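You operate a simulated robot arm through the tools that you are given. There is no shell and no other tool.

You run a simulated two-armed robot. Do the job below in one go: nothing can be reset, and whatever is moved stays where it is left.

TASK
Wipe up the spill on the top of the steel table with the grey towel and put it back.

It is judged by the outcome, as a careful person would: the job done as asked, and still so three seconds after it is handed in. It fails if anything else is knocked over, pushed out of place, dropped, spilled or broken. Flat cloth is picked up by pressing the open fingertips on it (5 to 10 N) and closing them slowly along it; thin cloth reads only 2 to 8 mm in the jaws.

THE ROBOT
Two 7-joint arms with two-finger parallel grippers on one trunk, on a base that moves. Base frame: it is fixed to the floor where the robot stands at the start and does not move with it; the origin is under the middle of the robot, x ahead of it, y to its left, z up. Units: cm, rad, N and s.
The left shoulder is at the start at [7.7, 18.2, 106.2], the right one opposite. With the tool pointing down near the work surface each hand reaches from about 32 to 76 cm from the robot's upright axis, wherever it stands, measured 20 degrees to its own side. Places, roughly: grey towel [-125, -150, 75]. Payload 3.91 kg a hand.
Tool frame (each hand has its own): the origin (TCP) lies between the finger pads and is the grasp point; the fingertips stand 3 cm ahead of it; z points along the fingers, y is the line along which they close. The gripper opens to 11 cm. The fingers are 2 cm wide and 1 cm thick; the gripper's body (4.8 by 11.2 cm) begins 5.5 cm behind the TCP.
Orientation is told as [roll, pitch, yaw] about the base's x, y, z axes, in that order, counted from this pose: with the fingers straight down and closing along the base's y, the tool's x points along the base's -x, its y along +y and its z along -z.

THE INTERFACE
- The arms move only by the tool nudge_tool. It takes "left_moves", "right_moves" or both (then of equal length, played together; a hand with none holds still); each is a list of rows, each an object of numbers (a shift or turn left out is 0, a gripper value left out holds the last): "rx", "ry", "rz": the turn, a rotation vector about the base's x, y, z in units of 120 degrees (1.0 is 120 degrees); "dx", "dy", "dz": the shift along the base's x, y, z in units of 200 mm (1.0 is 200 mm); "jaw": the closure, from 0 (fully open) to 1 (shut). In form: [{"rx": .., "ry": .., "rz": .., "dx": .., "dy": .., "dz": .., "jaw": ..}, ...]. A call has 1 to 20 rows; each row is the pose to reach, as a shift and turn from the pose commanded when the call began. A call with a number of a shift or a turn outside -1 to 1 is refused whole. Rows are played at 5 a second. More than 5 cm and 0.15 rad between two rows, or a gripper value outside its range, and nothing of the call is played. A pose out of reach is approached as far as the arm can. The call stops where the force on the tool passes 40 N (or 10 N more than at its start, if that is more) or the arm is blocked; 0.2 s more then pass. The fingers move at their own pace (about 7.2 cm/s each) and stop on an object; they squeeze with about 32 N. The grip force told is the motor's: it shows also when the fingers shut on nothing. Time passes only in rows, and 0.2 s behind the last, so rows that repeat a pose let the fingers close. The reply holds the time, the measured pose of the TCP, the force on the tool along the base axes, the opening and the grip force, in the units named above and with some noise, with the torque about the TCP (base axes, N m) and any sound that the robot's microphone picked up.
- Cameras (640 x 400 px; columns grow to the right, rows downward): "scene" is now at [22.44, 0.99, 124.24]; the picture's right is [0.13, -0.99, 0.00], its down [-0.62, -0.08, -0.78] and it looks along [0.77, 0.10, -0.63] (base axes); focal length 282 px, centre (320, 200). "left" rides on the left gripper at [7.2, -1.7, -10.3] in its tool frame; the picture's right is [0.23, 0.97, 0.00], its down [-0.76, 0.18, -0.62] and it looks along [-0.61, 0.14, 0.78] (tool axes); focal length 222 px, centre (320, 200). "right" rides on the right gripper at [7.2, 1.7, -10.3] in its tool frame; the picture's right is [-0.23, 0.97, 0.00], its down [-0.76, -0.18, -0.62] and it looks along [-0.61, -0.14, 0.78] (tool axes); focal length 222 px, centre (320, 200). There is no depth. A picture from a camera that has moved, and an enlarged one, comes with that camera's place and axes in the base frame and with its lens.
- grab_frame(camera): a new picture of that camera. The clock stands still meanwhile.
- lift_body(by): moves the trunk up (or, below 0, down) by that many cm; the arms and the scene camera ride with it, the base frame stays. It gives what a move gives, with no picture.
- steer(legs): drives the robot by 1 to 6 legs, each [ahead, left, turn to the left] in cm, cm and rad, along the robot's own axes; the way and the turn of a leg run together, so that a leg with both is an arc; at most 150 cm and 3.142 rad a leg. The arms and the cameras ride along, it lands a little off, and it stops where it bumps. It gives what a move gives.
- turn_head(pan, tilt): turns the head with the scene camera to pan (to the left, within 1.396 rad either way) and tilt (down, from -0.506 to 1.204), counted from straight ahead of the robot (the tilt from the chest, where the trunk bows). It gives what a move gives.
- close_up(camera, box): a new picture of the part [left, top, right, bottom] of that camera's present view, enlarged. The clock stands still meanwhile.
- close_job(): hands the job in; it is judged then, once.

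Nothing tells you exact positions but the pictures and the camera data. Unless the task says otherwise, let go and move clear before handing in.

The tools are called after "Call:" as a command line: name --argument value ..., lists and objects as JSON in quotes. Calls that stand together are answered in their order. nudge_tool: Moves the arms, as the interface text tells. Its arguments: {"type":"object","properties":{"left_moves":{"type":"array"},"right_moves":{"type":"array"}},"required":[]} The other tools are called the same way: lift_body (by) moves the trunk up or down; steer (legs) drives the base; turn_head (pan, tilt) turns the head that bears the scene camera; grab_frame (camera) takes a picture; close_up (camera, box) takes an enlarged picture of a part of a camera's view; close_job () hands the job in.

At the start:

```text
clock: 0.0
left_position: [40.25, 15.48, 108.48]
left_orientation: [0.002, -0.001, 0.001]
left_ft_force: [-0.2, -0.5, -0.1]
left_wrist_torque: [0.06, -0.01, -0.02]
left_gripper_width: 11.01
left_grasp_force: 0.0
right_position: [54.61, -24.65, 100.03]
right_orientation: [0.001, -0.002, 0.0]
right_ft_force: [-0.3, 0.0, -0.1]
right_wrist_torque: [-0.04, 0.01, 0.01]
right_gripper_width: 10.99
right_grasp_force: 0.1
trunk travel left (down, up): [-32.5, 18.9]
robot x, y, heading: [0.02, 0.28, -0.003]
head pan, tilt (commanded): [0.127, 0.675]
```

scene: 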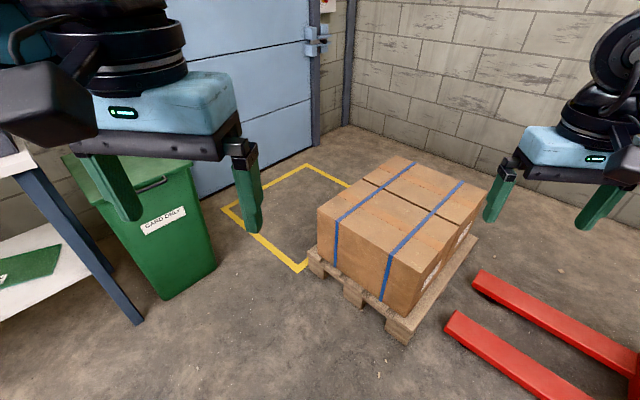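
right: 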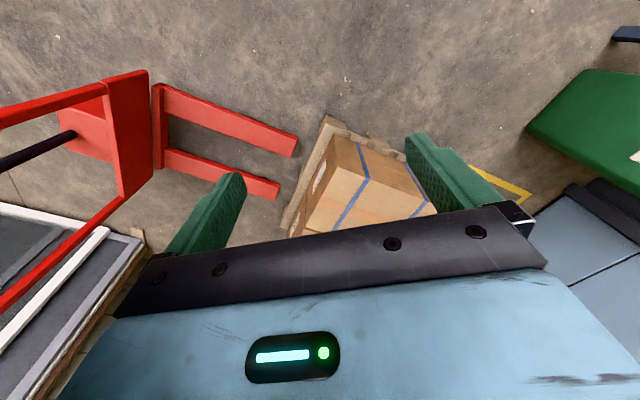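
left: 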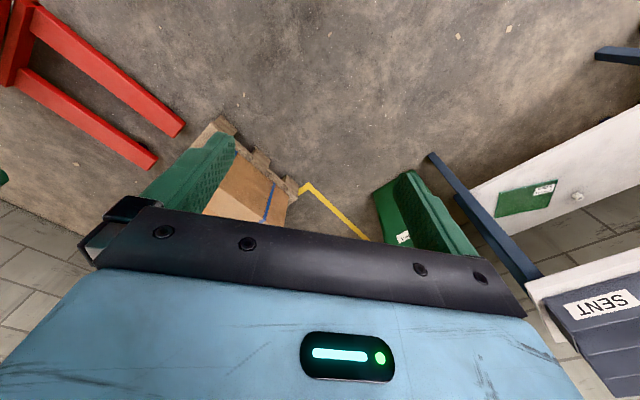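

I see a warehouse corner with a pallet, a bin and a workbench on the left; the towel should be behind me to the right at about [-125, -150, 75]. I'll turn the head to look around before driving.

Call:
turn_head --pan -1.396 --tilt 0.4

Call:
grab_frame --camera "scene"

Call:
turn_head --pan 1.396 --tilt 0.4

Call:
grab_frame --camera "scene"

```text
clock: 1.6
left_position: [40.36, 15.44, 108.65]
left_orientation: [-0.001, 0.0, 0.002]
left_ft_force: [0.0, 0.3, 0.3]
left_wrist_torque: [-0.02, 0.01, 0.0]
left_gripper_width: 11.02
left_grasp_force: 0.0
right_position: [54.52, -24.76, 100.12]
right_orientation: [0.001, 0.0, 0.0]
right_ft_force: [-0.2, -0.6, -0.1]
right_wrist_torque: [-0.03, -0.01, 0.0]
right_gripper_width: 11.06
right_grasp_force: 0.1
trunk travel left (down, up): [-32.5, 18.9]
robot x, y, heading: [0.18, -0.02, 0.0]
head pan, tilt (commanded): [-1.396, 0.4]
```

```text
taken
camera scene: at [15.54, -9.22, 126.71], right [-0.98, -0.17, 0.0], down [-0.07, 0.38, -0.92], along [0.16, -0.91, -0.39], focal length 282 px, centre (320, 200)
```

scene: 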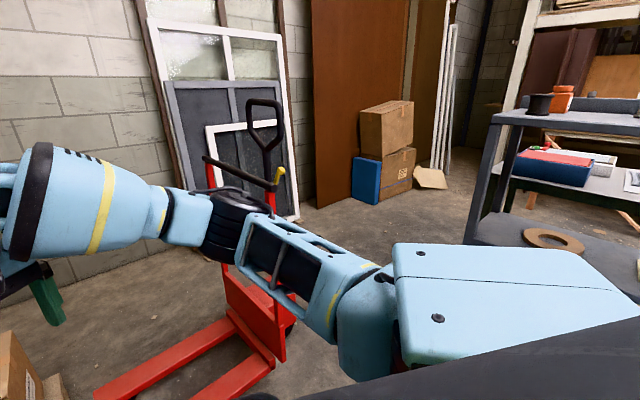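

```text
clock: 4.1
left_position: [40.34, 15.56, 108.57]
left_orientation: [0.0, 0.0, 0.002]
left_ft_force: [-0.2, 0.1, 0.2]
left_wrist_torque: [-0.02, -0.02, 0.0]
left_gripper_width: 11.01
left_grasp_force: 0.0
right_position: [54.42, -24.81, 100.03]
right_orientation: [0.0, 0.0, 0.002]
right_ft_force: [0.7, 0.2, 0.2]
right_wrist_torque: [0.0, -0.03, -0.04]
right_gripper_width: 10.99
right_grasp_force: 0.1
trunk travel left (down, up): [-32.5, 18.9]
robot x, y, heading: [-0.2, -0.04, 0.002]
head pan, tilt (commanded): [1.396, 0.4]
```

```text
taken
camera scene: at [15.53, 9.02, 126.71], right [0.98, -0.17, 0.0], down [-0.07, -0.38, -0.92], along [0.16, 0.91, -0.39], focal length 282 px, centre (320, 200)
```

scene: 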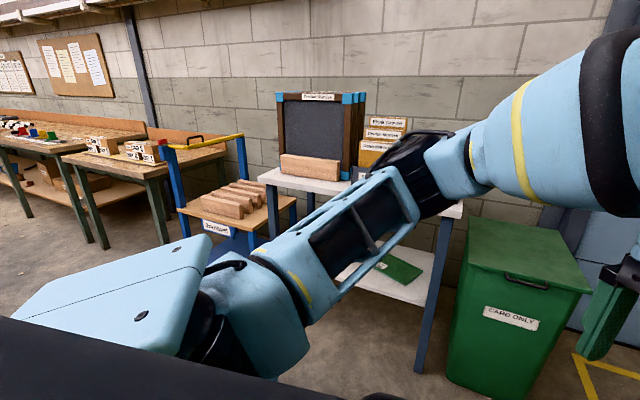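

Behind-right there is a steel shelving/table unit; a pallet truck stands about 120 cm off to the right. I'll turn in place to the right (arms stay within about 75 cm) and look toward the towel's place.

Call:
steer --legs '[[0, 0, -1.5]]'

Call:
turn_head --pan -0.7 --tilt 0.4

Call:
grab_frame --camera "scene"

```text
clock: 8.1
left_position: [18.85, -38.93, 108.69]
left_orientation: [-0.001, 0.0, -1.485]
left_ft_force: [0.0, -0.1, -0.4]
left_wrist_torque: [-0.01, 0.04, 0.01]
left_gripper_width: 11.0
left_grasp_force: 0.0
right_position: [-20.05, -56.39, 99.96]
right_orientation: [0.0, 0.0, -1.485]
right_ft_force: [-0.9, 0.4, -0.2]
right_wrist_torque: [0.06, 0.03, 0.01]
right_gripper_width: 11.0
right_grasp_force: 0.0
trunk travel left (down, up): [-32.5, 18.9]
robot x, y, heading: [0.4, -0.04, -1.488]
head pan, tilt (commanded): [1.396, 0.4]
```

```text
clock: 10.1
left_position: [18.84, -38.83, 108.53]
left_orientation: [0.0, -0.001, -1.484]
left_ft_force: [0.2, 0.2, -0.7]
left_wrist_torque: [0.04, 0.03, 0.02]
left_gripper_width: 11.0
left_grasp_force: 0.0
right_position: [-20.0, -56.41, 100.02]
right_orientation: [0.001, 0.0, -1.485]
right_ft_force: [0.4, -0.5, -0.4]
right_wrist_torque: [-0.03, -0.01, -0.04]
right_gripper_width: 11.03
right_grasp_force: 0.2
trunk travel left (down, up): [-32.5, 18.9]
robot x, y, heading: [-0.03, -0.51, -1.484]
head pan, tilt (commanded): [-0.7, 0.4]
```

```text
taken
camera scene: at [-4.12, -21.49, 126.71], right [-0.82, 0.58, 0.0], down [0.22, 0.32, -0.92], along [-0.53, -0.75, -0.39], focal length 282 px, centre (320, 200)
```

scene: 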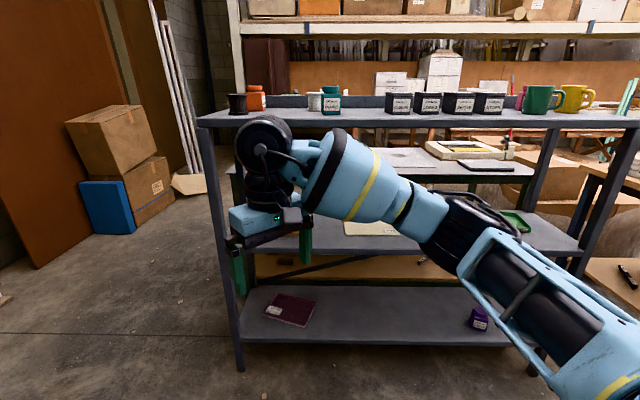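

A shelving unit stands between me and the spot; beyond it there's a table where the towel may lie. I'll pan further for a better look at the layout.

Call:
turn_head --pan -1.3 --tilt 0.4

Call:
grab_frame --camera "scene"

Call:
turn_head --pan -0.2 --tilt 0.3

Call:
grab_frame --camera "scene"

```text
clock: 11.1
left_position: [18.95, -38.87, 108.56]
left_orientation: [0.0, -0.002, -1.486]
left_ft_force: [0.1, -1.0, -0.5]
left_wrist_torque: [-0.03, 0.02, 0.0]
left_gripper_width: 10.99
left_grasp_force: 0.1
right_position: [-20.02, -56.39, 99.91]
right_orientation: [0.0, -0.001, -1.486]
right_ft_force: [-0.8, 0.1, 0.0]
right_wrist_torque: [-0.02, -0.01, 0.0]
right_gripper_width: 11.0
right_grasp_force: 0.0
trunk travel left (down, up): [-32.5, 18.9]
robot x, y, heading: [-0.22, -0.1, -1.488]
head pan, tilt (commanded): [-1.3, 0.4]
```

```text
taken
camera scene: at [-7.46, -17.15, 126.71], right [-0.35, 0.94, 0.0], down [0.36, 0.14, -0.92], along [-0.86, -0.32, -0.39], focal length 282 px, centre (320, 200)
```

scene: 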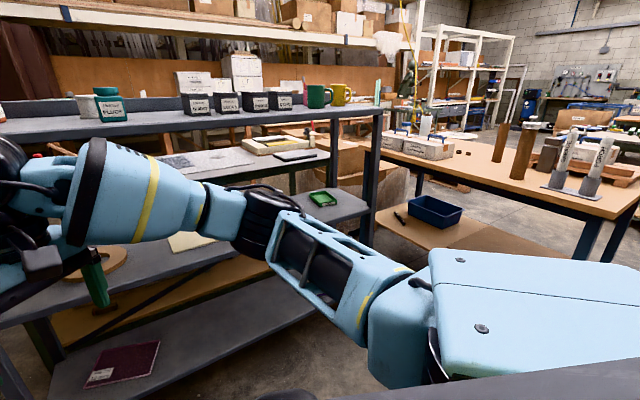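

```text
clock: 12.4
left_position: [18.92, -38.94, 108.54]
left_orientation: [0.0, -0.001, -1.485]
left_ft_force: [-0.2, 0.3, 0.0]
left_wrist_torque: [-0.04, 0.0, 0.01]
left_gripper_width: 10.98
left_grasp_force: 0.1
right_position: [-20.0, -56.44, 100.05]
right_orientation: [0.0, 0.001, -1.486]
right_ft_force: [0.9, -0.3, -0.1]
right_wrist_torque: [0.03, 0.0, 0.0]
right_gripper_width: 10.98
right_grasp_force: 0.1
trunk travel left (down, up): [-32.5, 18.9]
robot x, y, heading: [-0.04, 0.11, -1.485]
head pan, tilt (commanded): [-0.201, 0.3]
```

```text
taken
camera scene: at [0.13, -23.19, 127.64], right [-0.99, 0.12, 0.0], down [0.03, 0.29, -0.96], along [-0.11, -0.95, -0.3], focal length 282 px, centre (320, 200)
```

scene: 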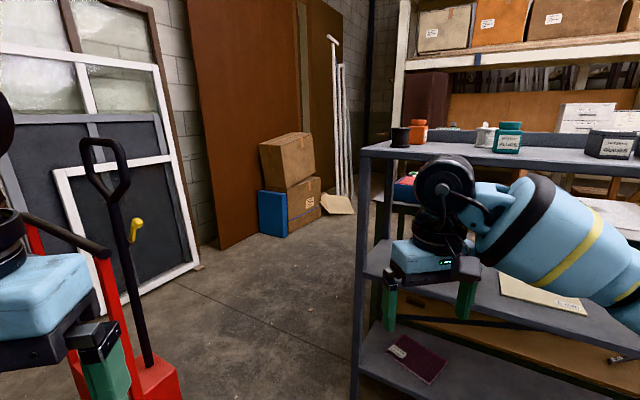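

The rack's near-left leg is at about (-26,-118) and the pallet truck's body is near (60,-125), leaving a gap of about 75 cm. I'll look down at the gap and at the rack's left end more carefully.

Call:
turn_head --pan 0.0 --tilt 0.75

Call:
grab_frame --camera "scene"

Call:
turn_head --pan -0.9 --tilt 0.2

Call:
close_up --camera "scene" --box '[160, 100, 480, 300]'

```text
clock: 13.3
left_position: [18.84, -38.97, 108.57]
left_orientation: [-0.001, 0.001, -1.487]
left_ft_force: [0.2, 0.2, 0.5]
left_wrist_torque: [-0.01, 0.02, 0.0]
left_gripper_width: 11.01
left_grasp_force: 0.1
right_position: [-20.03, -56.39, 100.06]
right_orientation: [0.001, -0.001, -1.486]
right_ft_force: [0.0, -0.6, 0.4]
right_wrist_torque: [-0.02, 0.0, 0.02]
right_gripper_width: 11.01
right_grasp_force: 0.0
trunk travel left (down, up): [-32.5, 18.9]
robot x, y, heading: [0.17, -0.27, -1.482]
head pan, tilt (commanded): [0.0, 0.75]
```

```text
taken
camera scene: at [1.92, -22.18, 123.61], right [-1.0, -0.08, 0.0], down [-0.06, 0.68, -0.73], along [0.06, -0.73, -0.68], focal length 282 px, centre (320, 200)
```

scene: 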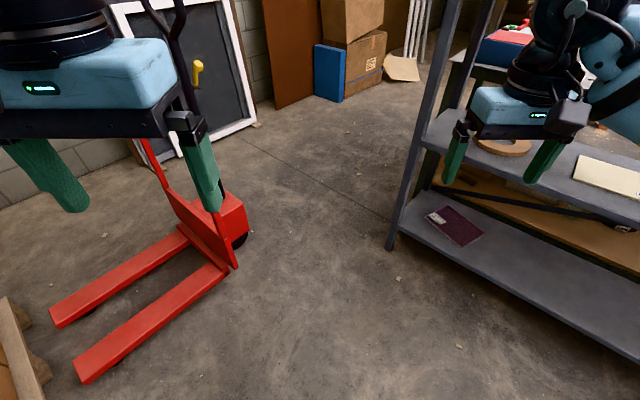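

```text
clock: 14.5
left_position: [18.92, -38.9, 108.59]
left_orientation: [0.001, 0.0, -1.485]
left_ft_force: [0.4, 0.3, 0.0]
left_wrist_torque: [-0.03, 0.01, 0.0]
left_gripper_width: 11.0
left_grasp_force: 0.0
right_position: [-19.97, -56.36, 100.01]
right_orientation: [0.001, 0.0, -1.485]
right_ft_force: [0.0, 0.3, -0.2]
right_wrist_torque: [0.0, 0.0, -0.01]
right_gripper_width: 11.0
right_grasp_force: 0.0
trunk travel left (down, up): [-32.5, 18.9]
robot x, y, heading: [0.29, -0.09, -1.483]
head pan, tilt (commanded): [-0.901, 0.201]
```

```text
2.00 times, centred on (320, 200) of scene
camera zoom: at [-5.56, -20.31, 128.56], right [-0.69, 0.73, 0.0], down [0.15, 0.14, -0.98], along [-0.71, -0.67, -0.2], focal length 564 px, centre (320, 200)
```

zoom: 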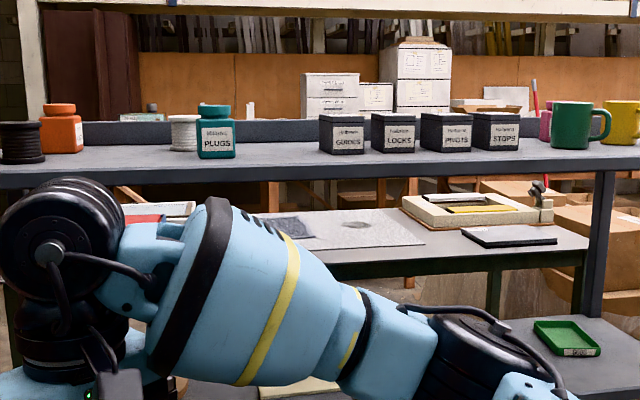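

The steel table (grey top, green legs, z≈75) stands behind the rack with a grey towel and a wet patch visible on it; the gap between rack and table looks too thin, so I'll go around the rack's left end through the ~78 cm gap. First I check my own footprint by looking straight down.

Call:
turn_head --pan -0.6 --tilt 1.204

Call:
grab_frame --camera "scene"

Call:
turn_head --pan 0.6 --tilt 1.204

Call:
grab_frame --camera "scene"

```text
clock: 15.8
left_position: [18.79, -38.93, 108.48]
left_orientation: [0.0, -0.002, -1.487]
left_ft_force: [-0.6, -0.7, 0.2]
left_wrist_torque: [0.01, 0.01, 0.0]
left_gripper_width: 11.0
left_grasp_force: 0.0
right_position: [-20.0, -56.42, 100.11]
right_orientation: [0.0, -0.001, -1.485]
right_ft_force: [0.6, -0.5, -0.2]
right_wrist_torque: [-0.01, -0.01, 0.01]
right_gripper_width: 11.01
right_grasp_force: 0.1
trunk travel left (down, up): [-32.5, 18.9]
robot x, y, heading: [-0.03, 0.22, -1.484]
head pan, tilt (commanded): [-0.6, 1.201]
```

```text
taken
camera scene: at [-1.54, -18.79, 120.43], right [-0.87, 0.49, 0.0], down [0.46, 0.81, -0.36], along [-0.18, -0.32, -0.93], focal length 282 px, centre (320, 200)
```

scene: 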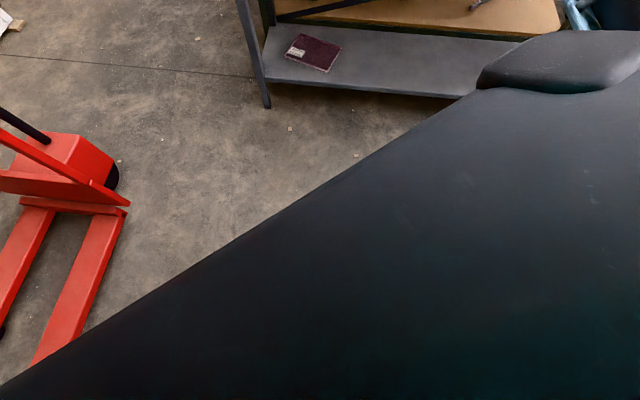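

```text
clock: 17.2
left_position: [18.9, -38.9, 108.57]
left_orientation: [0.0, 0.001, -1.484]
left_ft_force: [0.8, 0.2, -0.3]
left_wrist_torque: [-0.03, 0.0, 0.04]
left_gripper_width: 10.99
left_grasp_force: 0.1
right_position: [-19.86, -56.34, 100.03]
right_orientation: [0.0, 0.0, -1.485]
right_ft_force: [0.8, 0.4, -0.3]
right_wrist_torque: [-0.03, 0.01, 0.0]
right_gripper_width: 11.0
right_grasp_force: 0.0
trunk travel left (down, up): [-32.5, 18.9]
robot x, y, heading: [-0.05, -0.08, -1.486]
head pan, tilt (commanded): [0.6, 1.201]
```

```text
taken
camera scene: at [4.76, -18.25, 120.43], right [-0.77, -0.63, 0.0], down [-0.59, 0.72, -0.36], along [0.23, -0.28, -0.93], focal length 282 px, centre (320, 200)
```

scene: 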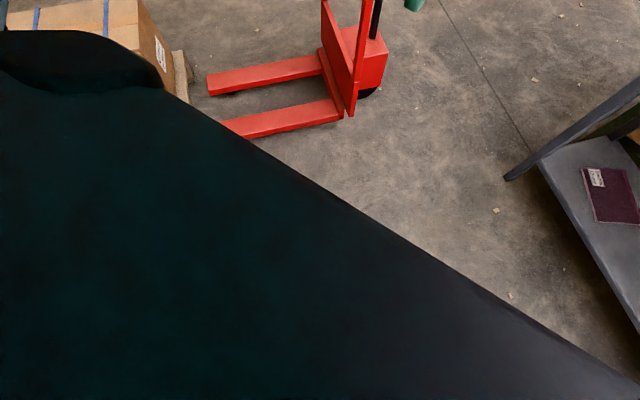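

My own base isn't visible, so I'll keep centred in the gap and tuck the right arm (its elbow sticks out about 40 cm) inward first.

Call:
nudge_tool --right_moves '[{"dx": 0.19, "dy": -0.06}, {"dx": 0.38, "dy": -0.12}, {"dx": 0.57, "dy": -0.18}, {"dx": 0.77, "dy": -0.235}, {"dx": 0.77, "dy": -0.235}]'

Call:
turn_head --pan -1.2 --tilt 0.5

Call:
grab_frame --camera "scene"

```text
clock: 18.4
left_position: [18.85, -38.83, 108.52]
left_orientation: [-0.001, 0.0, -1.484]
left_ft_force: [0.2, 0.5, 0.4]
left_wrist_torque: [0.01, -0.02, 0.0]
left_gripper_width: 10.99
left_grasp_force: 0.1
right_position: [-4.58, -61.1, 99.92]
right_orientation: [0.0, -0.001, -1.487]
right_ft_force: [0.5, 0.4, -0.2]
right_wrist_torque: [-0.01, -0.03, 0.01]
right_gripper_width: 10.98
right_grasp_force: 0.1
trunk travel left (down, up): [-32.5, 18.9]
robot x, y, heading: [0.25, 0.05, -1.488]
head pan, tilt (commanded): [0.6, 1.201]
```

```text
clock: 20.2
left_position: [18.85, -38.8, 108.66]
left_orientation: [0.0, -0.001, -1.486]
left_ft_force: [0.2, -0.1, 0.4]
left_wrist_torque: [-0.03, 0.01, 0.0]
left_gripper_width: 11.01
left_grasp_force: 0.0
right_position: [-4.54, -60.82, 99.97]
right_orientation: [0.0, -0.002, -1.487]
right_ft_force: [0.5, 0.4, 0.6]
right_wrist_torque: [0.02, -0.03, 0.01]
right_gripper_width: 11.02
right_grasp_force: 0.2
trunk travel left (down, up): [-32.5, 18.9]
robot x, y, heading: [-0.27, 0.07, -1.484]
head pan, tilt (commanded): [-1.201, 0.499]
```

```text
taken
camera scene: at [-6.95, -17.92, 125.79], right [-0.44, 0.9, 0.0], down [0.43, 0.21, -0.88], along [-0.79, -0.39, -0.48], focal length 282 px, centre (320, 200)
```

scene: 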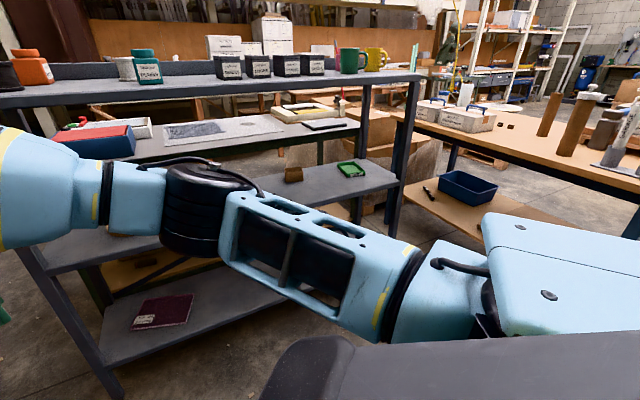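

The elbow is now roughly 34 cm out; I'll tuck it a bit further before driving through.

Call:
nudge_tool --right_moves '[{"dx": 0.2, "dy": -0.12}, {"dx": 0.38, "dy": -0.22}, {"dx": 0.46, "dy": -0.3}, {"dx": 0.46, "dy": -0.3}]'

Call:
grab_frame --camera "scene"

```text
clock: 21.2
left_position: [18.91, -38.89, 108.56]
left_orientation: [0.0, 0.001, -1.486]
left_ft_force: [0.6, -0.5, 0.5]
left_wrist_torque: [0.01, 0.03, 0.04]
left_gripper_width: 11.04
left_grasp_force: 0.2
right_position: [2.91, -66.54, 99.6]
right_orientation: [0.002, 0.002, -1.501]
right_ft_force: [0.4, 0.0, 0.0]
right_wrist_torque: [0.0, 0.02, -0.03]
right_gripper_width: 11.0
right_grasp_force: 0.0
right hand out of reach, approached as far as the arm can: row 3, 4
trunk travel left (down, up): [-32.5, 18.9]
robot x, y, heading: [0.16, -0.0, -1.481]
head pan, tilt (commanded): [-1.201, 0.499]
```

```text
taken
camera scene: at [-6.89, -17.88, 125.81], right [-0.44, 0.9, 0.0], down [0.43, 0.21, -0.88], along [-0.79, -0.39, -0.48], focal length 282 px, centre (320, 200)
```

scene: 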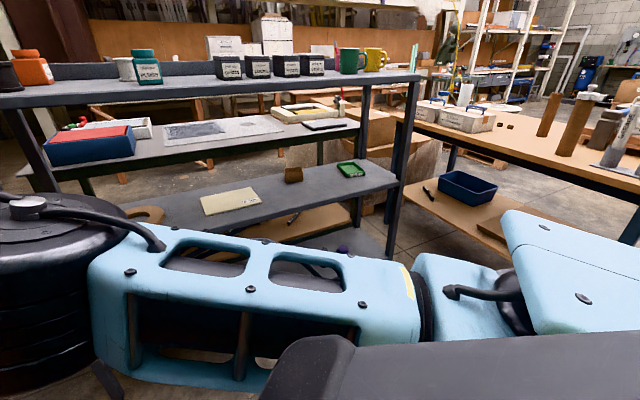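

The right elbow is now tucked well in. I'll square up, shift to the centre of the gap and drive partway through.

Call:
steer --legs '[[0, 0, -0.086], [30, 12, 0]]'

Call:
turn_head --pan 0.0 --tilt 0.9

Call:
grab_frame --camera "scene"

```text
clock: 23.9
left_position: [27.04, -71.21, 108.56]
left_orientation: [-0.001, 0.0, -1.579]
left_ft_force: [-0.2, 0.0, -0.3]
left_wrist_torque: [0.0, 0.0, -0.02]
left_gripper_width: 11.01
left_grasp_force: 0.0
right_position: [8.59, -97.37, 99.71]
right_orientation: [0.004, 0.002, -1.593]
right_ft_force: [0.4, 0.7, -0.6]
right_wrist_torque: [-0.02, 0.03, -0.02]
right_gripper_width: 11.03
right_grasp_force: 0.0
trunk travel left (down, up): [-32.5, 18.9]
robot x, y, heading: [12.16, -30.76, -1.577]
head pan, tilt (commanded): [-1.201, 0.499]
```

```text
clock: 25.3
left_position: [27.09, -71.2, 108.55]
left_orientation: [0.002, 0.002, -1.577]
left_ft_force: [-0.9, 0.3, 0.0]
left_wrist_torque: [0.02, 0.01, 0.07]
left_gripper_width: 11.0
left_grasp_force: 0.0
right_position: [8.43, -97.24, 99.52]
right_orientation: [0.004, 0.001, -1.596]
right_ft_force: [0.8, -0.1, 0.9]
right_wrist_torque: [0.04, 0.02, 0.04]
right_gripper_width: 11.0
right_grasp_force: 0.0
trunk travel left (down, up): [-32.5, 18.9]
robot x, y, heading: [11.41, -30.95, -1.578]
head pan, tilt (commanded): [0.0, 0.901]
```

```text
taken
camera scene: at [11.73, -52.22, 122.41], right [-1.0, 0.01, 0.0], down [0.01, 0.78, -0.62], along [-0.01, -0.62, -0.78], focal length 282 px, centre (320, 200)
```

scene: 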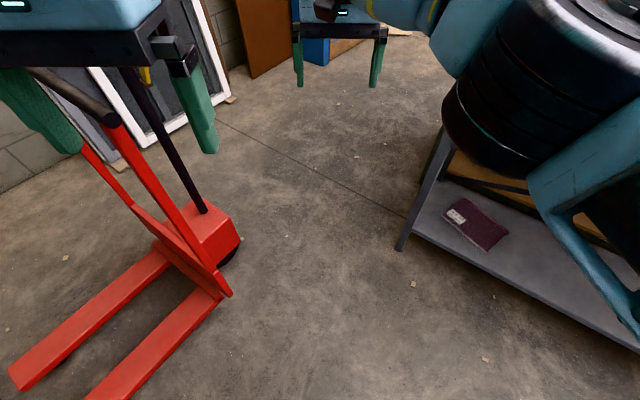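

The gap measures the same from here (leg at x≈-28, truck at x≈50). I'll also stretch the left arm forward so its elbow tucks in away from the truck's handle.

Call:
nudge_tool --left_moves '[{"dy": -0.2, "dz": -0.08}, {"dy": -0.4, "dz": -0.16}, {"dy": -0.6, "dz": -0.24}, {"dy": -0.8, "dz": -0.32}, {"dy": -1.0, "dz": -0.4}, {"dy": -1.0, "dz": -0.4}]'

Call:
turn_head --pan 0.9 --tilt 0.7

Call:
grab_frame --camera "scene"

Call:
turn_head --pan -0.9 --tilt 0.7

Call:
grab_frame --camera "scene"

```text
clock: 26.7
left_position: [27.31, -91.05, 100.7]
left_orientation: [-0.001, 0.0, -1.579]
left_ft_force: [-0.1, 0.7, 0.3]
left_wrist_torque: [0.0, 0.01, 0.02]
left_gripper_width: 11.01
left_grasp_force: 0.0
right_position: [8.56, -97.17, 99.64]
right_orientation: [0.005, 0.004, -1.595]
right_ft_force: [-0.7, 0.2, 0.0]
right_wrist_torque: [-0.02, 0.02, 0.03]
right_gripper_width: 11.01
right_grasp_force: 0.1
trunk travel left (down, up): [-32.5, 18.9]
robot x, y, heading: [11.62, -30.67, -1.577]
head pan, tilt (commanded): [0.0, 0.901]
```

```text
clock: 27.9
left_position: [27.25, -91.08, 100.9]
left_orientation: [-0.002, -0.001, -1.576]
left_ft_force: [0.0, -0.1, -0.6]
left_wrist_torque: [-0.05, 0.02, 0.0]
left_gripper_width: 11.02
left_grasp_force: 0.1
right_position: [8.52, -97.34, 99.74]
right_orientation: [0.003, 0.002, -1.596]
right_ft_force: [-0.2, -0.2, -0.3]
right_wrist_torque: [-0.02, 0.01, 0.0]
right_gripper_width: 11.01
right_grasp_force: 0.0
trunk travel left (down, up): [-32.5, 18.9]
robot x, y, heading: [11.93, -30.67, -1.579]
head pan, tilt (commanded): [0.901, 0.7]
```

```text
taken
camera scene: at [18.41, -50.0, 124.02], right [-0.63, -0.78, 0.0], down [-0.5, 0.4, -0.76], along [0.6, -0.48, -0.64], focal length 282 px, centre (320, 200)
```

scene: 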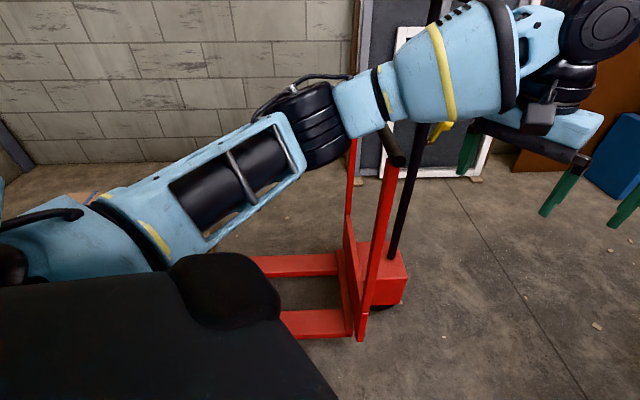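

```text
clock: 29.7
left_position: [27.34, -91.08, 100.86]
left_orientation: [0.0, -0.001, -1.576]
left_ft_force: [-0.3, -0.2, -0.7]
left_wrist_torque: [0.0, 0.0, -0.01]
left_gripper_width: 11.0
left_grasp_force: 0.1
right_position: [8.45, -97.3, 99.67]
right_orientation: [0.004, 0.003, -1.596]
right_ft_force: [-1.1, -0.2, 0.7]
right_wrist_torque: [0.04, 0.01, -0.01]
right_gripper_width: 11.0
right_grasp_force: 0.0
trunk travel left (down, up): [-32.5, 18.9]
robot x, y, heading: [11.7, -30.83, -1.581]
head pan, tilt (commanded): [-0.901, 0.7]
```

```text
taken
camera scene: at [5.1, -49.9, 124.03], right [-0.62, 0.79, 0.0], down [0.51, 0.4, -0.76], along [-0.6, -0.47, -0.64], focal length 282 px, centre (320, 200)
```

scene: 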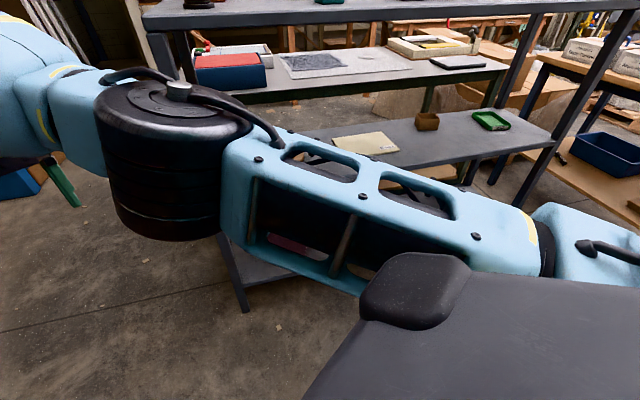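

Both elbows are now inboard enough and above the truck's bar. I'll drive straight through the neck and look toward the steel table from beyond.

Call:
steer --legs '[[60, 0, 0], [65, 0, 0]]'

Call:
turn_head --pan -0.9 --tilt 0.6

Call:
grab_frame --camera "scene"

Call:
turn_head --pan -0.2 --tilt 0.6

Call:
grab_frame --camera "scene"

```text
clock: 32.0
left_position: [25.17, -128.61, 100.35]
left_orientation: [0.01, 0.009, -1.603]
left_ft_force: [-0.1, -0.7, -0.6]
left_wrist_torque: [0.05, 0.0, 0.03]
left_gripper_width: 10.99
left_grasp_force: 0.1
right_position: [7.67, -135.38, 99.86]
right_orientation: [0.012, 0.001, -1.592]
right_ft_force: [-0.5, 0.6, 0.1]
right_wrist_torque: [0.05, -0.03, 0.03]
right_gripper_width: 11.01
right_grasp_force: 0.1
trunk travel left (down, up): [-32.5, 18.9]
robot x, y, heading: [11.43, -68.85, -1.577]
head pan, tilt (commanded): [-0.901, 0.7]
stopped in leg 1: the robot was blocked; the commanded pose is now the measured one
```

```text
clock: 32.7
left_position: [25.35, -128.4, 100.33]
left_orientation: [0.009, 0.009, -1.598]
left_ft_force: [0.2, -0.4, 0.1]
left_wrist_torque: [0.0, 0.0, -0.01]
left_gripper_width: 10.98
left_grasp_force: 0.1
right_position: [7.86, -135.0, 99.96]
right_orientation: [0.011, -0.003, -1.59]
right_ft_force: [0.5, 0.1, -0.1]
right_wrist_torque: [-0.01, 0.01, -0.04]
right_gripper_width: 11.02
right_grasp_force: 0.0
trunk travel left (down, up): [-32.5, 18.9]
robot x, y, heading: [11.54, -69.08, -1.572]
head pan, tilt (commanded): [-0.901, 0.6]
```

```text
taken
camera scene: at [3.85, -87.75, 124.97], right [-0.62, 0.79, -0.01], down [0.45, 0.34, -0.82], along [-0.64, -0.51, -0.57], focal length 282 px, centre (320, 200)
```

scene: 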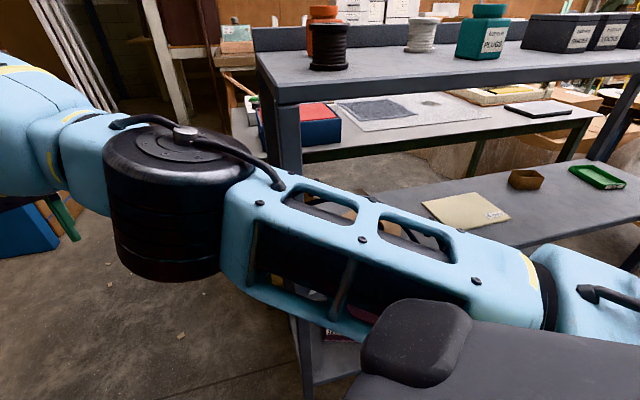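

```text
clock: 33.8
left_position: [25.45, -128.36, 100.24]
left_orientation: [0.011, 0.011, -1.599]
left_ft_force: [-0.1, -0.2, 1.1]
left_wrist_torque: [0.04, 0.02, 0.01]
left_gripper_width: 10.99
left_grasp_force: 0.0
right_position: [7.83, -135.03, 99.99]
right_orientation: [0.01, -0.004, -1.593]
right_ft_force: [-0.4, -0.2, 0.0]
right_wrist_torque: [0.02, 0.02, 0.0]
right_gripper_width: 11.0
right_grasp_force: 0.1
trunk travel left (down, up): [-32.5, 18.9]
robot x, y, heading: [11.64, -69.11, -1.572]
head pan, tilt (commanded): [-0.201, 0.6]
```

```text
taken
camera scene: at [8.99, -90.95, 125.01], right [-0.98, 0.2, -0.01], down [0.12, 0.55, -0.83], along [-0.16, -0.81, -0.56], focal length 282 px, centre (320, 200)
```

scene: 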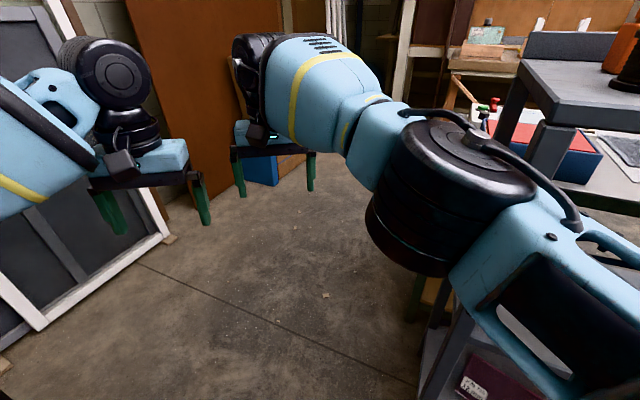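

The drive stopped early at y≈-69: something touched, probably the left arm at the truck. I'll look left to see what it is before moving on.

Call:
turn_head --pan 0.9 --tilt 0.7

Call:
grab_frame --camera "scene"

Call:
turn_head --pan 0.5 --tilt 1.1

Call:
grab_frame --camera "scene"

Call:
turn_head --pan -0.6 --tilt 1.1

Call:
grab_frame --camera "scene"

```text
clock: 35.1
left_position: [25.34, -128.34, 100.32]
left_orientation: [0.01, 0.012, -1.599]
left_ft_force: [0.5, 0.6, 0.4]
left_wrist_torque: [0.0, 0.03, 0.0]
left_gripper_width: 11.03
left_grasp_force: 0.0
right_position: [7.8, -135.18, 100.0]
right_orientation: [0.011, -0.002, -1.592]
right_ft_force: [0.5, 0.4, 0.0]
right_wrist_torque: [0.0, 0.0, 0.0]
right_gripper_width: 11.0
right_grasp_force: 0.0
trunk travel left (down, up): [-32.5, 18.9]
robot x, y, heading: [11.64, -68.97, -1.571]
head pan, tilt (commanded): [0.901, 0.7]
```

```text
taken
camera scene: at [17.43, -87.61, 124.18], right [-0.62, -0.78, 0.0], down [-0.5, 0.4, -0.77], along [0.6, -0.48, -0.64], focal length 282 px, centre (320, 200)
```

scene: 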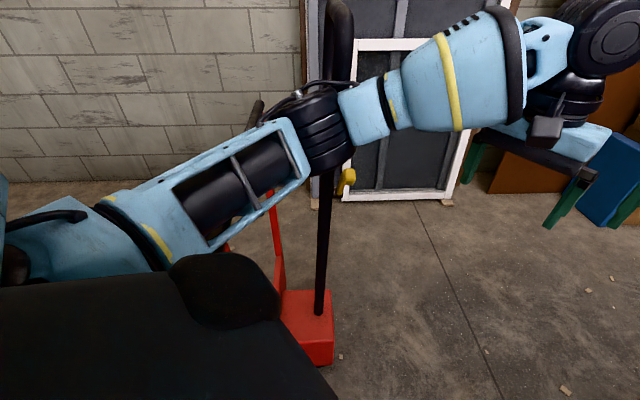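

```text
clock: 36.0
left_position: [25.4, -128.5, 100.27]
left_orientation: [0.011, 0.012, -1.599]
left_ft_force: [0.7, 0.5, -0.3]
left_wrist_torque: [0.0, 0.0, 0.0]
left_gripper_width: 11.0
left_grasp_force: 0.0
right_position: [7.88, -135.13, 99.93]
right_orientation: [0.012, -0.004, -1.593]
right_ft_force: [0.1, 0.4, -0.1]
right_wrist_torque: [-0.01, 0.02, -0.03]
right_gripper_width: 11.01
right_grasp_force: 0.0
trunk travel left (down, up): [-32.5, 18.9]
robot x, y, heading: [11.58, -68.59, -1.575]
head pan, tilt (commanded): [0.499, 1.1]
```

```text
taken
camera scene: at [13.83, -87.89, 121.16], right [-0.88, -0.48, 0.0], down [-0.42, 0.78, -0.46], along [0.22, -0.41, -0.89], focal length 282 px, centre (320, 200)
```

scene: 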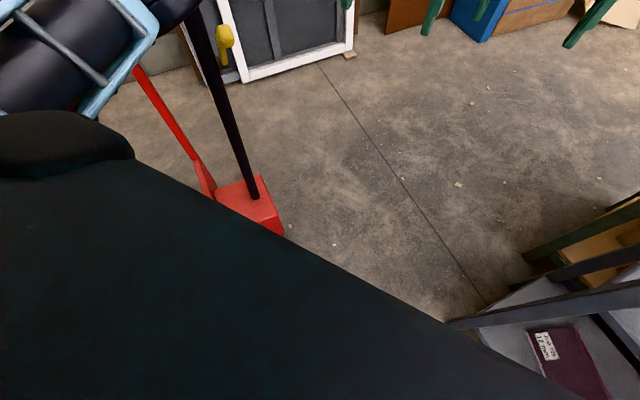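

```text
clock: 37.3
left_position: [25.38, -128.4, 100.1]
left_orientation: [0.01, 0.012, -1.6]
left_ft_force: [0.4, -0.7, 0.1]
left_wrist_torque: [0.01, -0.01, 0.03]
left_gripper_width: 11.0
left_grasp_force: 0.1
right_position: [7.86, -135.03, 99.97]
right_orientation: [0.01, -0.003, -1.591]
right_ft_force: [-0.3, 0.4, -0.3]
right_wrist_torque: [-0.01, 0.0, 0.01]
right_gripper_width: 11.01
right_grasp_force: 0.1
trunk travel left (down, up): [-32.5, 18.9]
robot x, y, heading: [11.62, -68.92, -1.573]
head pan, tilt (commanded): [-0.6, 1.1]
```

```text
taken
camera scene: at [7.24, -87.55, 121.11], right [-0.82, 0.57, -0.01], down [0.51, 0.73, -0.45], along [-0.25, -0.38, -0.89], focal length 282 px, centre (320, 200)
```

scene: 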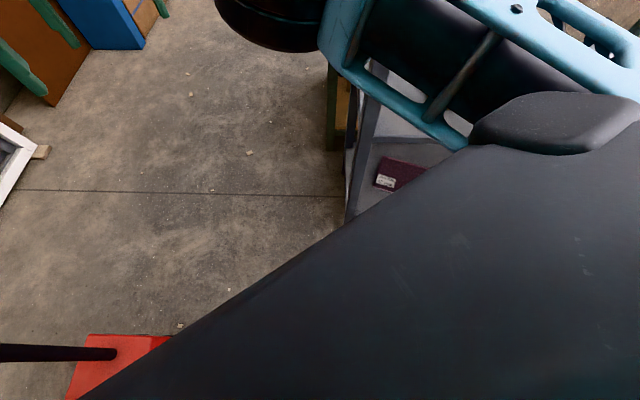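

The left elbow is touching the pallet truck's handle stem (about (58,-122)); it doesn't look shifted. I'll back off a little, then straighten the left arm so its elbow comes inboard.

Call:
steer --legs '[[-14, 0, 0]]'

Call:
nudge_tool --right_moves '[{"dx": -0.1}, {"dx": -0.2}, {"dx": -0.2}, {"dx": -0.2}, {"dx": -0.2}]' --left_moves '[{"dx": 0, "dy": -0.1}, {"dx": -0.08, "dy": -0.2}, {"dx": -0.16, "dy": -0.3}, {"dx": -0.25, "dy": -0.4}, {"dx": -0.25, "dy": -0.4}]'

Call:
turn_head --pan 0.9 --tilt 0.7

Call:
grab_frame --camera "scene"

```text
clock: 38.6
left_position: [25.87, -115.27, 99.85]
left_orientation: [0.003, 0.016, -1.601]
left_ft_force: [0.0, 0.9, 0.5]
left_wrist_torque: [-0.07, 0.0, -0.02]
left_gripper_width: 11.0
left_grasp_force: 0.0
right_position: [8.29, -121.74, 99.72]
right_orientation: [0.004, 0.001, -1.599]
right_ft_force: [0.0, 0.5, -0.2]
right_wrist_torque: [-0.03, -0.06, -0.02]
right_gripper_width: 11.01
right_grasp_force: 0.0
trunk travel left (down, up): [-32.5, 18.9]
robot x, y, heading: [11.27, -55.06, -1.579]
head pan, tilt (commanded): [-0.6, 1.1]
```

```text
clock: 39.8
left_position: [21.08, -123.39, 99.57]
left_orientation: [0.003, 0.018, -1.603]
left_ft_force: [-0.4, 0.1, -0.5]
left_wrist_torque: [0.01, 0.01, 0.02]
left_gripper_width: 11.0
left_grasp_force: 0.1
right_position: [4.41, -121.89, 99.54]
right_orientation: [0.003, 0.004, -1.598]
right_ft_force: [-0.6, 0.0, 0.1]
right_wrist_torque: [0.01, -0.02, 0.02]
right_gripper_width: 10.99
right_grasp_force: 0.1
trunk travel left (down, up): [-32.5, 18.9]
robot x, y, heading: [12.28, -55.34, -1.581]
head pan, tilt (commanded): [-0.6, 1.1]
```

```text
clock: 41.4
left_position: [20.97, -123.34, 99.69]
left_orientation: [0.003, 0.018, -1.602]
left_ft_force: [-0.1, -0.3, 0.6]
left_wrist_torque: [0.02, -0.02, -0.01]
left_gripper_width: 11.02
left_grasp_force: 0.1
right_position: [4.32, -122.01, 99.68]
right_orientation: [0.002, 0.002, -1.594]
right_ft_force: [0.3, 1.1, 0.9]
right_wrist_torque: [0.0, 0.02, 0.0]
right_gripper_width: 11.01
right_grasp_force: 0.0
trunk travel left (down, up): [-32.5, 18.9]
robot x, y, heading: [11.88, -55.76, -1.579]
head pan, tilt (commanded): [0.901, 0.7]
```

```text
taken
camera scene: at [18.22, -74.56, 124.02], right [-0.63, -0.78, 0.0], down [-0.5, 0.4, -0.76], along [0.59, -0.48, -0.64], focal length 282 px, centre (320, 200)
```

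scene: 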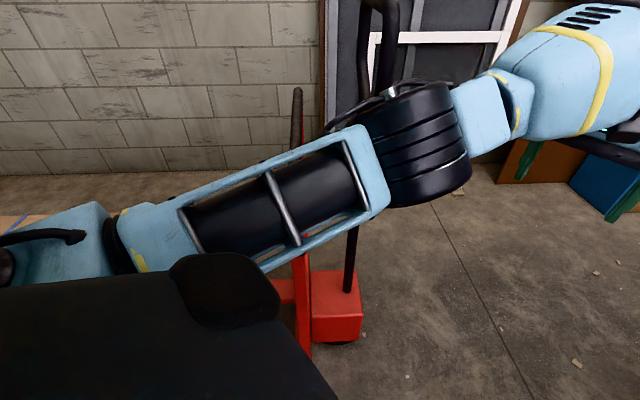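

The left elbow is now at about x=34, well inside the handle stem. A quick check of the right side, then on through the gap.

Call:
turn_head --pan -0.9 --tilt 0.8

Call:
grab_frame --camera "scene"

```text
clock: 43.2
left_position: [20.83, -123.36, 99.65]
left_orientation: [0.005, 0.016, -1.603]
left_ft_force: [-0.1, 1.1, -0.4]
left_wrist_torque: [0.02, 0.04, -0.02]
left_gripper_width: 11.0
left_grasp_force: 0.0
right_position: [4.24, -121.88, 99.53]
right_orientation: [0.004, 0.002, -1.596]
right_ft_force: [0.5, 0.8, -0.5]
right_wrist_torque: [0.0, -0.04, -0.04]
right_gripper_width: 11.02
right_grasp_force: 0.1
trunk travel left (down, up): [-32.5, 18.9]
robot x, y, heading: [11.57, -55.31, -1.579]
head pan, tilt (commanded): [-0.901, 0.799]
```

```text
taken
camera scene: at [5.25, -74.18, 123.2], right [-0.61, 0.79, 0.0], down [0.57, 0.44, -0.7], along [-0.55, -0.43, -0.72], focal length 282 px, centre (320, 200)
```

scene: 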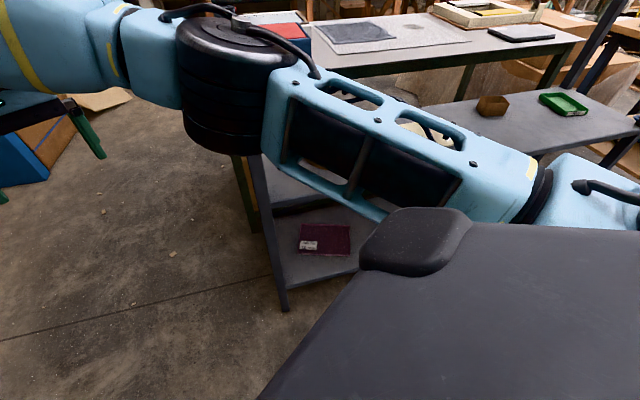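

Right elbow's outer edge is about x≈-19 versus the rack post at -28. Driving on through.

Call:
steer --legs '[[50, 0, 0.01]]'

Call:
turn_head --pan -0.9 --tilt 0.7

Call:
grab_frame --camera "scene"

Call:
turn_head --pan 0.9 --tilt 0.7

Call:
grab_frame --camera "scene"

```text
clock: 46.1
left_position: [22.14, -171.88, 99.65]
left_orientation: [0.004, 0.019, -1.585]
left_ft_force: [0.0, 0.6, -0.3]
left_wrist_torque: [0.0, 0.02, 0.01]
left_gripper_width: 11.0
left_grasp_force: 0.1
right_position: [5.38, -170.83, 99.69]
right_orientation: [0.004, 0.004, -1.577]
right_ft_force: [0.1, 0.5, 0.6]
right_wrist_torque: [0.02, 0.02, 0.02]
right_gripper_width: 10.99
right_grasp_force: 0.0
trunk travel left (down, up): [-32.5, 18.9]
robot x, y, heading: [11.47, -103.62, -1.565]
head pan, tilt (commanded): [-0.901, 0.799]
```

```text
clock: 46.8
left_position: [22.13, -171.94, 99.63]
left_orientation: [0.005, 0.018, -1.583]
left_ft_force: [-0.3, 0.3, 0.9]
left_wrist_torque: [0.0, 0.0, -0.01]
left_gripper_width: 10.99
left_grasp_force: 0.1
right_position: [5.6, -170.9, 99.56]
right_orientation: [0.003, 0.002, -1.578]
right_ft_force: [0.2, 0.4, -0.1]
right_wrist_torque: [0.01, -0.01, 0.0]
right_gripper_width: 11.02
right_grasp_force: 0.0
trunk travel left (down, up): [-32.5, 18.9]
robot x, y, heading: [11.74, -103.93, -1.565]
head pan, tilt (commanded): [-0.901, 0.7]
```

```text
taken
camera scene: at [5.26, -123.28, 124.02], right [-0.63, 0.78, 0.0], down [0.5, 0.4, -0.76], along [-0.59, -0.48, -0.64], focal length 282 px, centre (320, 200)
```

scene: 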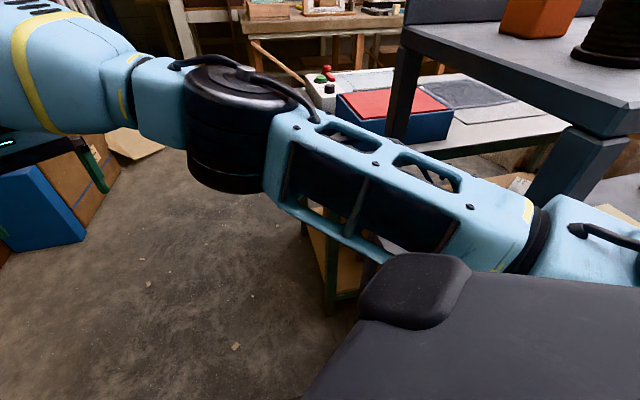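

```text
clock: 48.6
left_position: [22.13, -171.85, 99.65]
left_orientation: [0.002, 0.017, -1.584]
left_ft_force: [-1.1, -0.3, 0.5]
left_wrist_torque: [-0.01, 0.01, 0.02]
left_gripper_width: 10.99
left_grasp_force: 0.1
right_position: [5.45, -170.98, 99.6]
right_orientation: [0.003, 0.002, -1.577]
right_ft_force: [-0.5, -0.2, 0.0]
right_wrist_torque: [0.02, 0.02, 0.0]
right_gripper_width: 11.0
right_grasp_force: 0.0
trunk travel left (down, up): [-32.5, 18.9]
robot x, y, heading: [11.55, -103.96, -1.567]
head pan, tilt (commanded): [0.901, 0.7]
```

```text
taken
camera scene: at [18.57, -123.17, 124.03], right [-0.61, -0.79, 0.0], down [-0.51, 0.4, -0.76], along [0.6, -0.47, -0.64], focal length 282 px, centre (320, 200)
```

scene: 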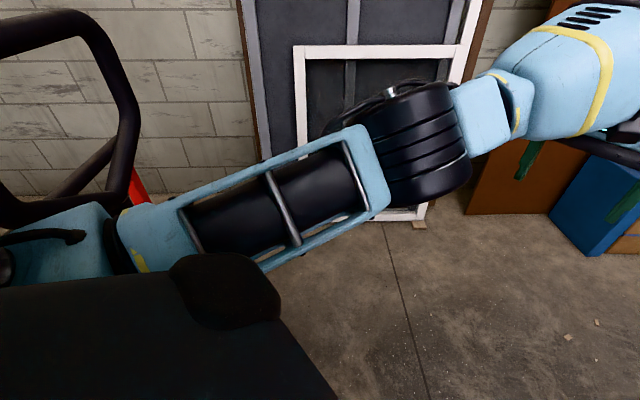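

I'm past the neck; the table's near-left leg is at about (-49,-162), with a red book and a device on its left end and the grey towel farther along. I'll drive further forward and look at the back side of the table.

Call:
steer --legs '[[70, 0, 0]]'

Call:
turn_head --pan -1.2 --tilt 0.5

Call:
grab_frame --camera "scene"

Call:
turn_head --pan -0.5 --tilt 0.5

Call:
grab_frame --camera "scene"

```text
clock: 52.4
left_position: [20.75, -241.57, 99.46]
left_orientation: [0.003, 0.017, -1.604]
left_ft_force: [0.6, 0.2, 0.3]
left_wrist_torque: [-0.01, 0.02, 0.01]
left_gripper_width: 10.99
left_grasp_force: 0.0
right_position: [4.08, -240.22, 99.67]
right_orientation: [0.003, 0.001, -1.598]
right_ft_force: [0.1, 0.3, -0.1]
right_wrist_torque: [0.0, 0.0, -0.02]
right_gripper_width: 10.99
right_grasp_force: 0.1
trunk travel left (down, up): [-32.5, 18.9]
robot x, y, heading: [11.59, -173.51, -1.58]
head pan, tilt (commanded): [0.901, 0.7]
```

```text
clock: 54.4
left_position: [20.74, -241.75, 99.57]
left_orientation: [0.005, 0.017, -1.604]
left_ft_force: [-0.4, -0.2, 0.6]
left_wrist_torque: [-0.03, 0.01, -0.01]
left_gripper_width: 11.0
left_grasp_force: 0.0
right_position: [4.04, -240.15, 99.6]
right_orientation: [0.004, 0.001, -1.599]
right_ft_force: [-0.1, 0.3, -0.4]
right_wrist_torque: [0.03, 0.0, -0.01]
right_gripper_width: 10.99
right_grasp_force: 0.0
trunk travel left (down, up): [-32.5, 18.9]
robot x, y, heading: [11.52, -173.18, -1.583]
head pan, tilt (commanded): [-1.201, 0.499]
```

```text
taken
camera scene: at [3.03, -190.67, 125.8], right [-0.35, 0.94, 0.0], down [0.45, 0.17, -0.88], along [-0.82, -0.31, -0.48], focal length 282 px, centre (320, 200)
```

scene: 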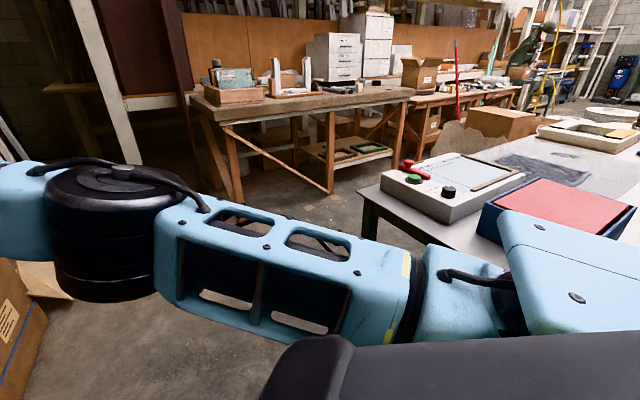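

```text
clock: 55.5
left_position: [20.63, -241.65, 99.67]
left_orientation: [0.003, 0.016, -1.604]
left_ft_force: [0.5, -0.3, -0.2]
left_wrist_torque: [-0.03, 0.0, -0.02]
left_gripper_width: 11.0
left_grasp_force: 0.0
right_position: [4.08, -240.06, 99.64]
right_orientation: [0.002, 0.002, -1.599]
right_ft_force: [0.0, 0.1, 0.3]
right_wrist_torque: [-0.02, -0.03, 0.01]
right_gripper_width: 10.97
right_grasp_force: 0.1
trunk travel left (down, up): [-32.5, 18.9]
robot x, y, heading: [11.55, -173.44, -1.579]
head pan, tilt (commanded): [-0.499, 0.499]
```

```text
taken
camera scene: at [7.09, -195.4, 125.8], right [-0.87, 0.49, 0.0], down [0.23, 0.42, -0.88], along [-0.43, -0.77, -0.48], focal length 282 px, centre (320, 200)
```

scene: 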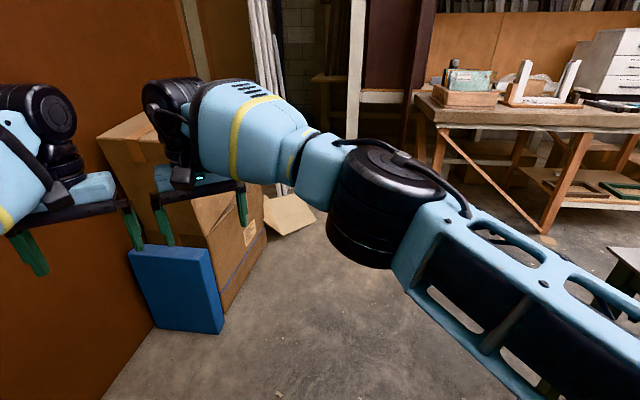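

There is a wide aisle behind the steel table. Let me zoom in on the table top to identify the towel and the spill properly.

Call:
turn_head --pan -1.396 --tilt 0.4

Call:
close_up --camera "scene" --box '[240, 60, 560, 260]'

Call:
grab_frame --camera "scene"

```text
clock: 56.7
left_position: [20.83, -241.55, 99.7]
left_orientation: [0.004, 0.018, -1.603]
left_ft_force: [-0.1, -0.2, 0.5]
left_wrist_torque: [0.01, -0.02, 0.01]
left_gripper_width: 11.01
left_grasp_force: 0.1
right_position: [4.1, -240.17, 99.57]
right_orientation: [0.003, 0.002, -1.599]
right_ft_force: [-0.3, 0.3, -0.7]
right_wrist_torque: [0.0, 0.01, 0.0]
right_gripper_width: 11.0
right_grasp_force: 0.1
trunk travel left (down, up): [-32.5, 18.9]
robot x, y, heading: [11.82, -173.65, -1.583]
head pan, tilt (commanded): [-1.396, 0.4]
```

```text
2.00 times, centred on (400, 160) of scene
camera zoom: at [2.4, -188.99, 126.71], right [-0.16, 0.99, 0.0], down [0.38, 0.06, -0.92], along [-0.91, -0.15, -0.39], focal length 564 px, centre (160, 280)
```

zoom: 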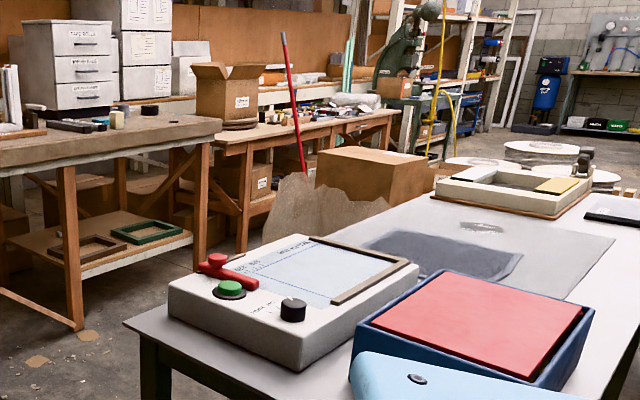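

```text
taken
camera scene: at [2.4, -188.99, 126.71], right [-0.16, 0.99, 0.0], down [0.38, 0.06, -0.92], along [-0.91, -0.15, -0.39], focal length 282 px, centre (320, 200)
```

scene: 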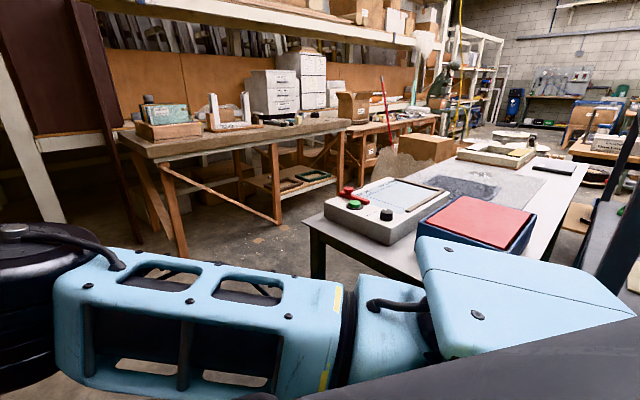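

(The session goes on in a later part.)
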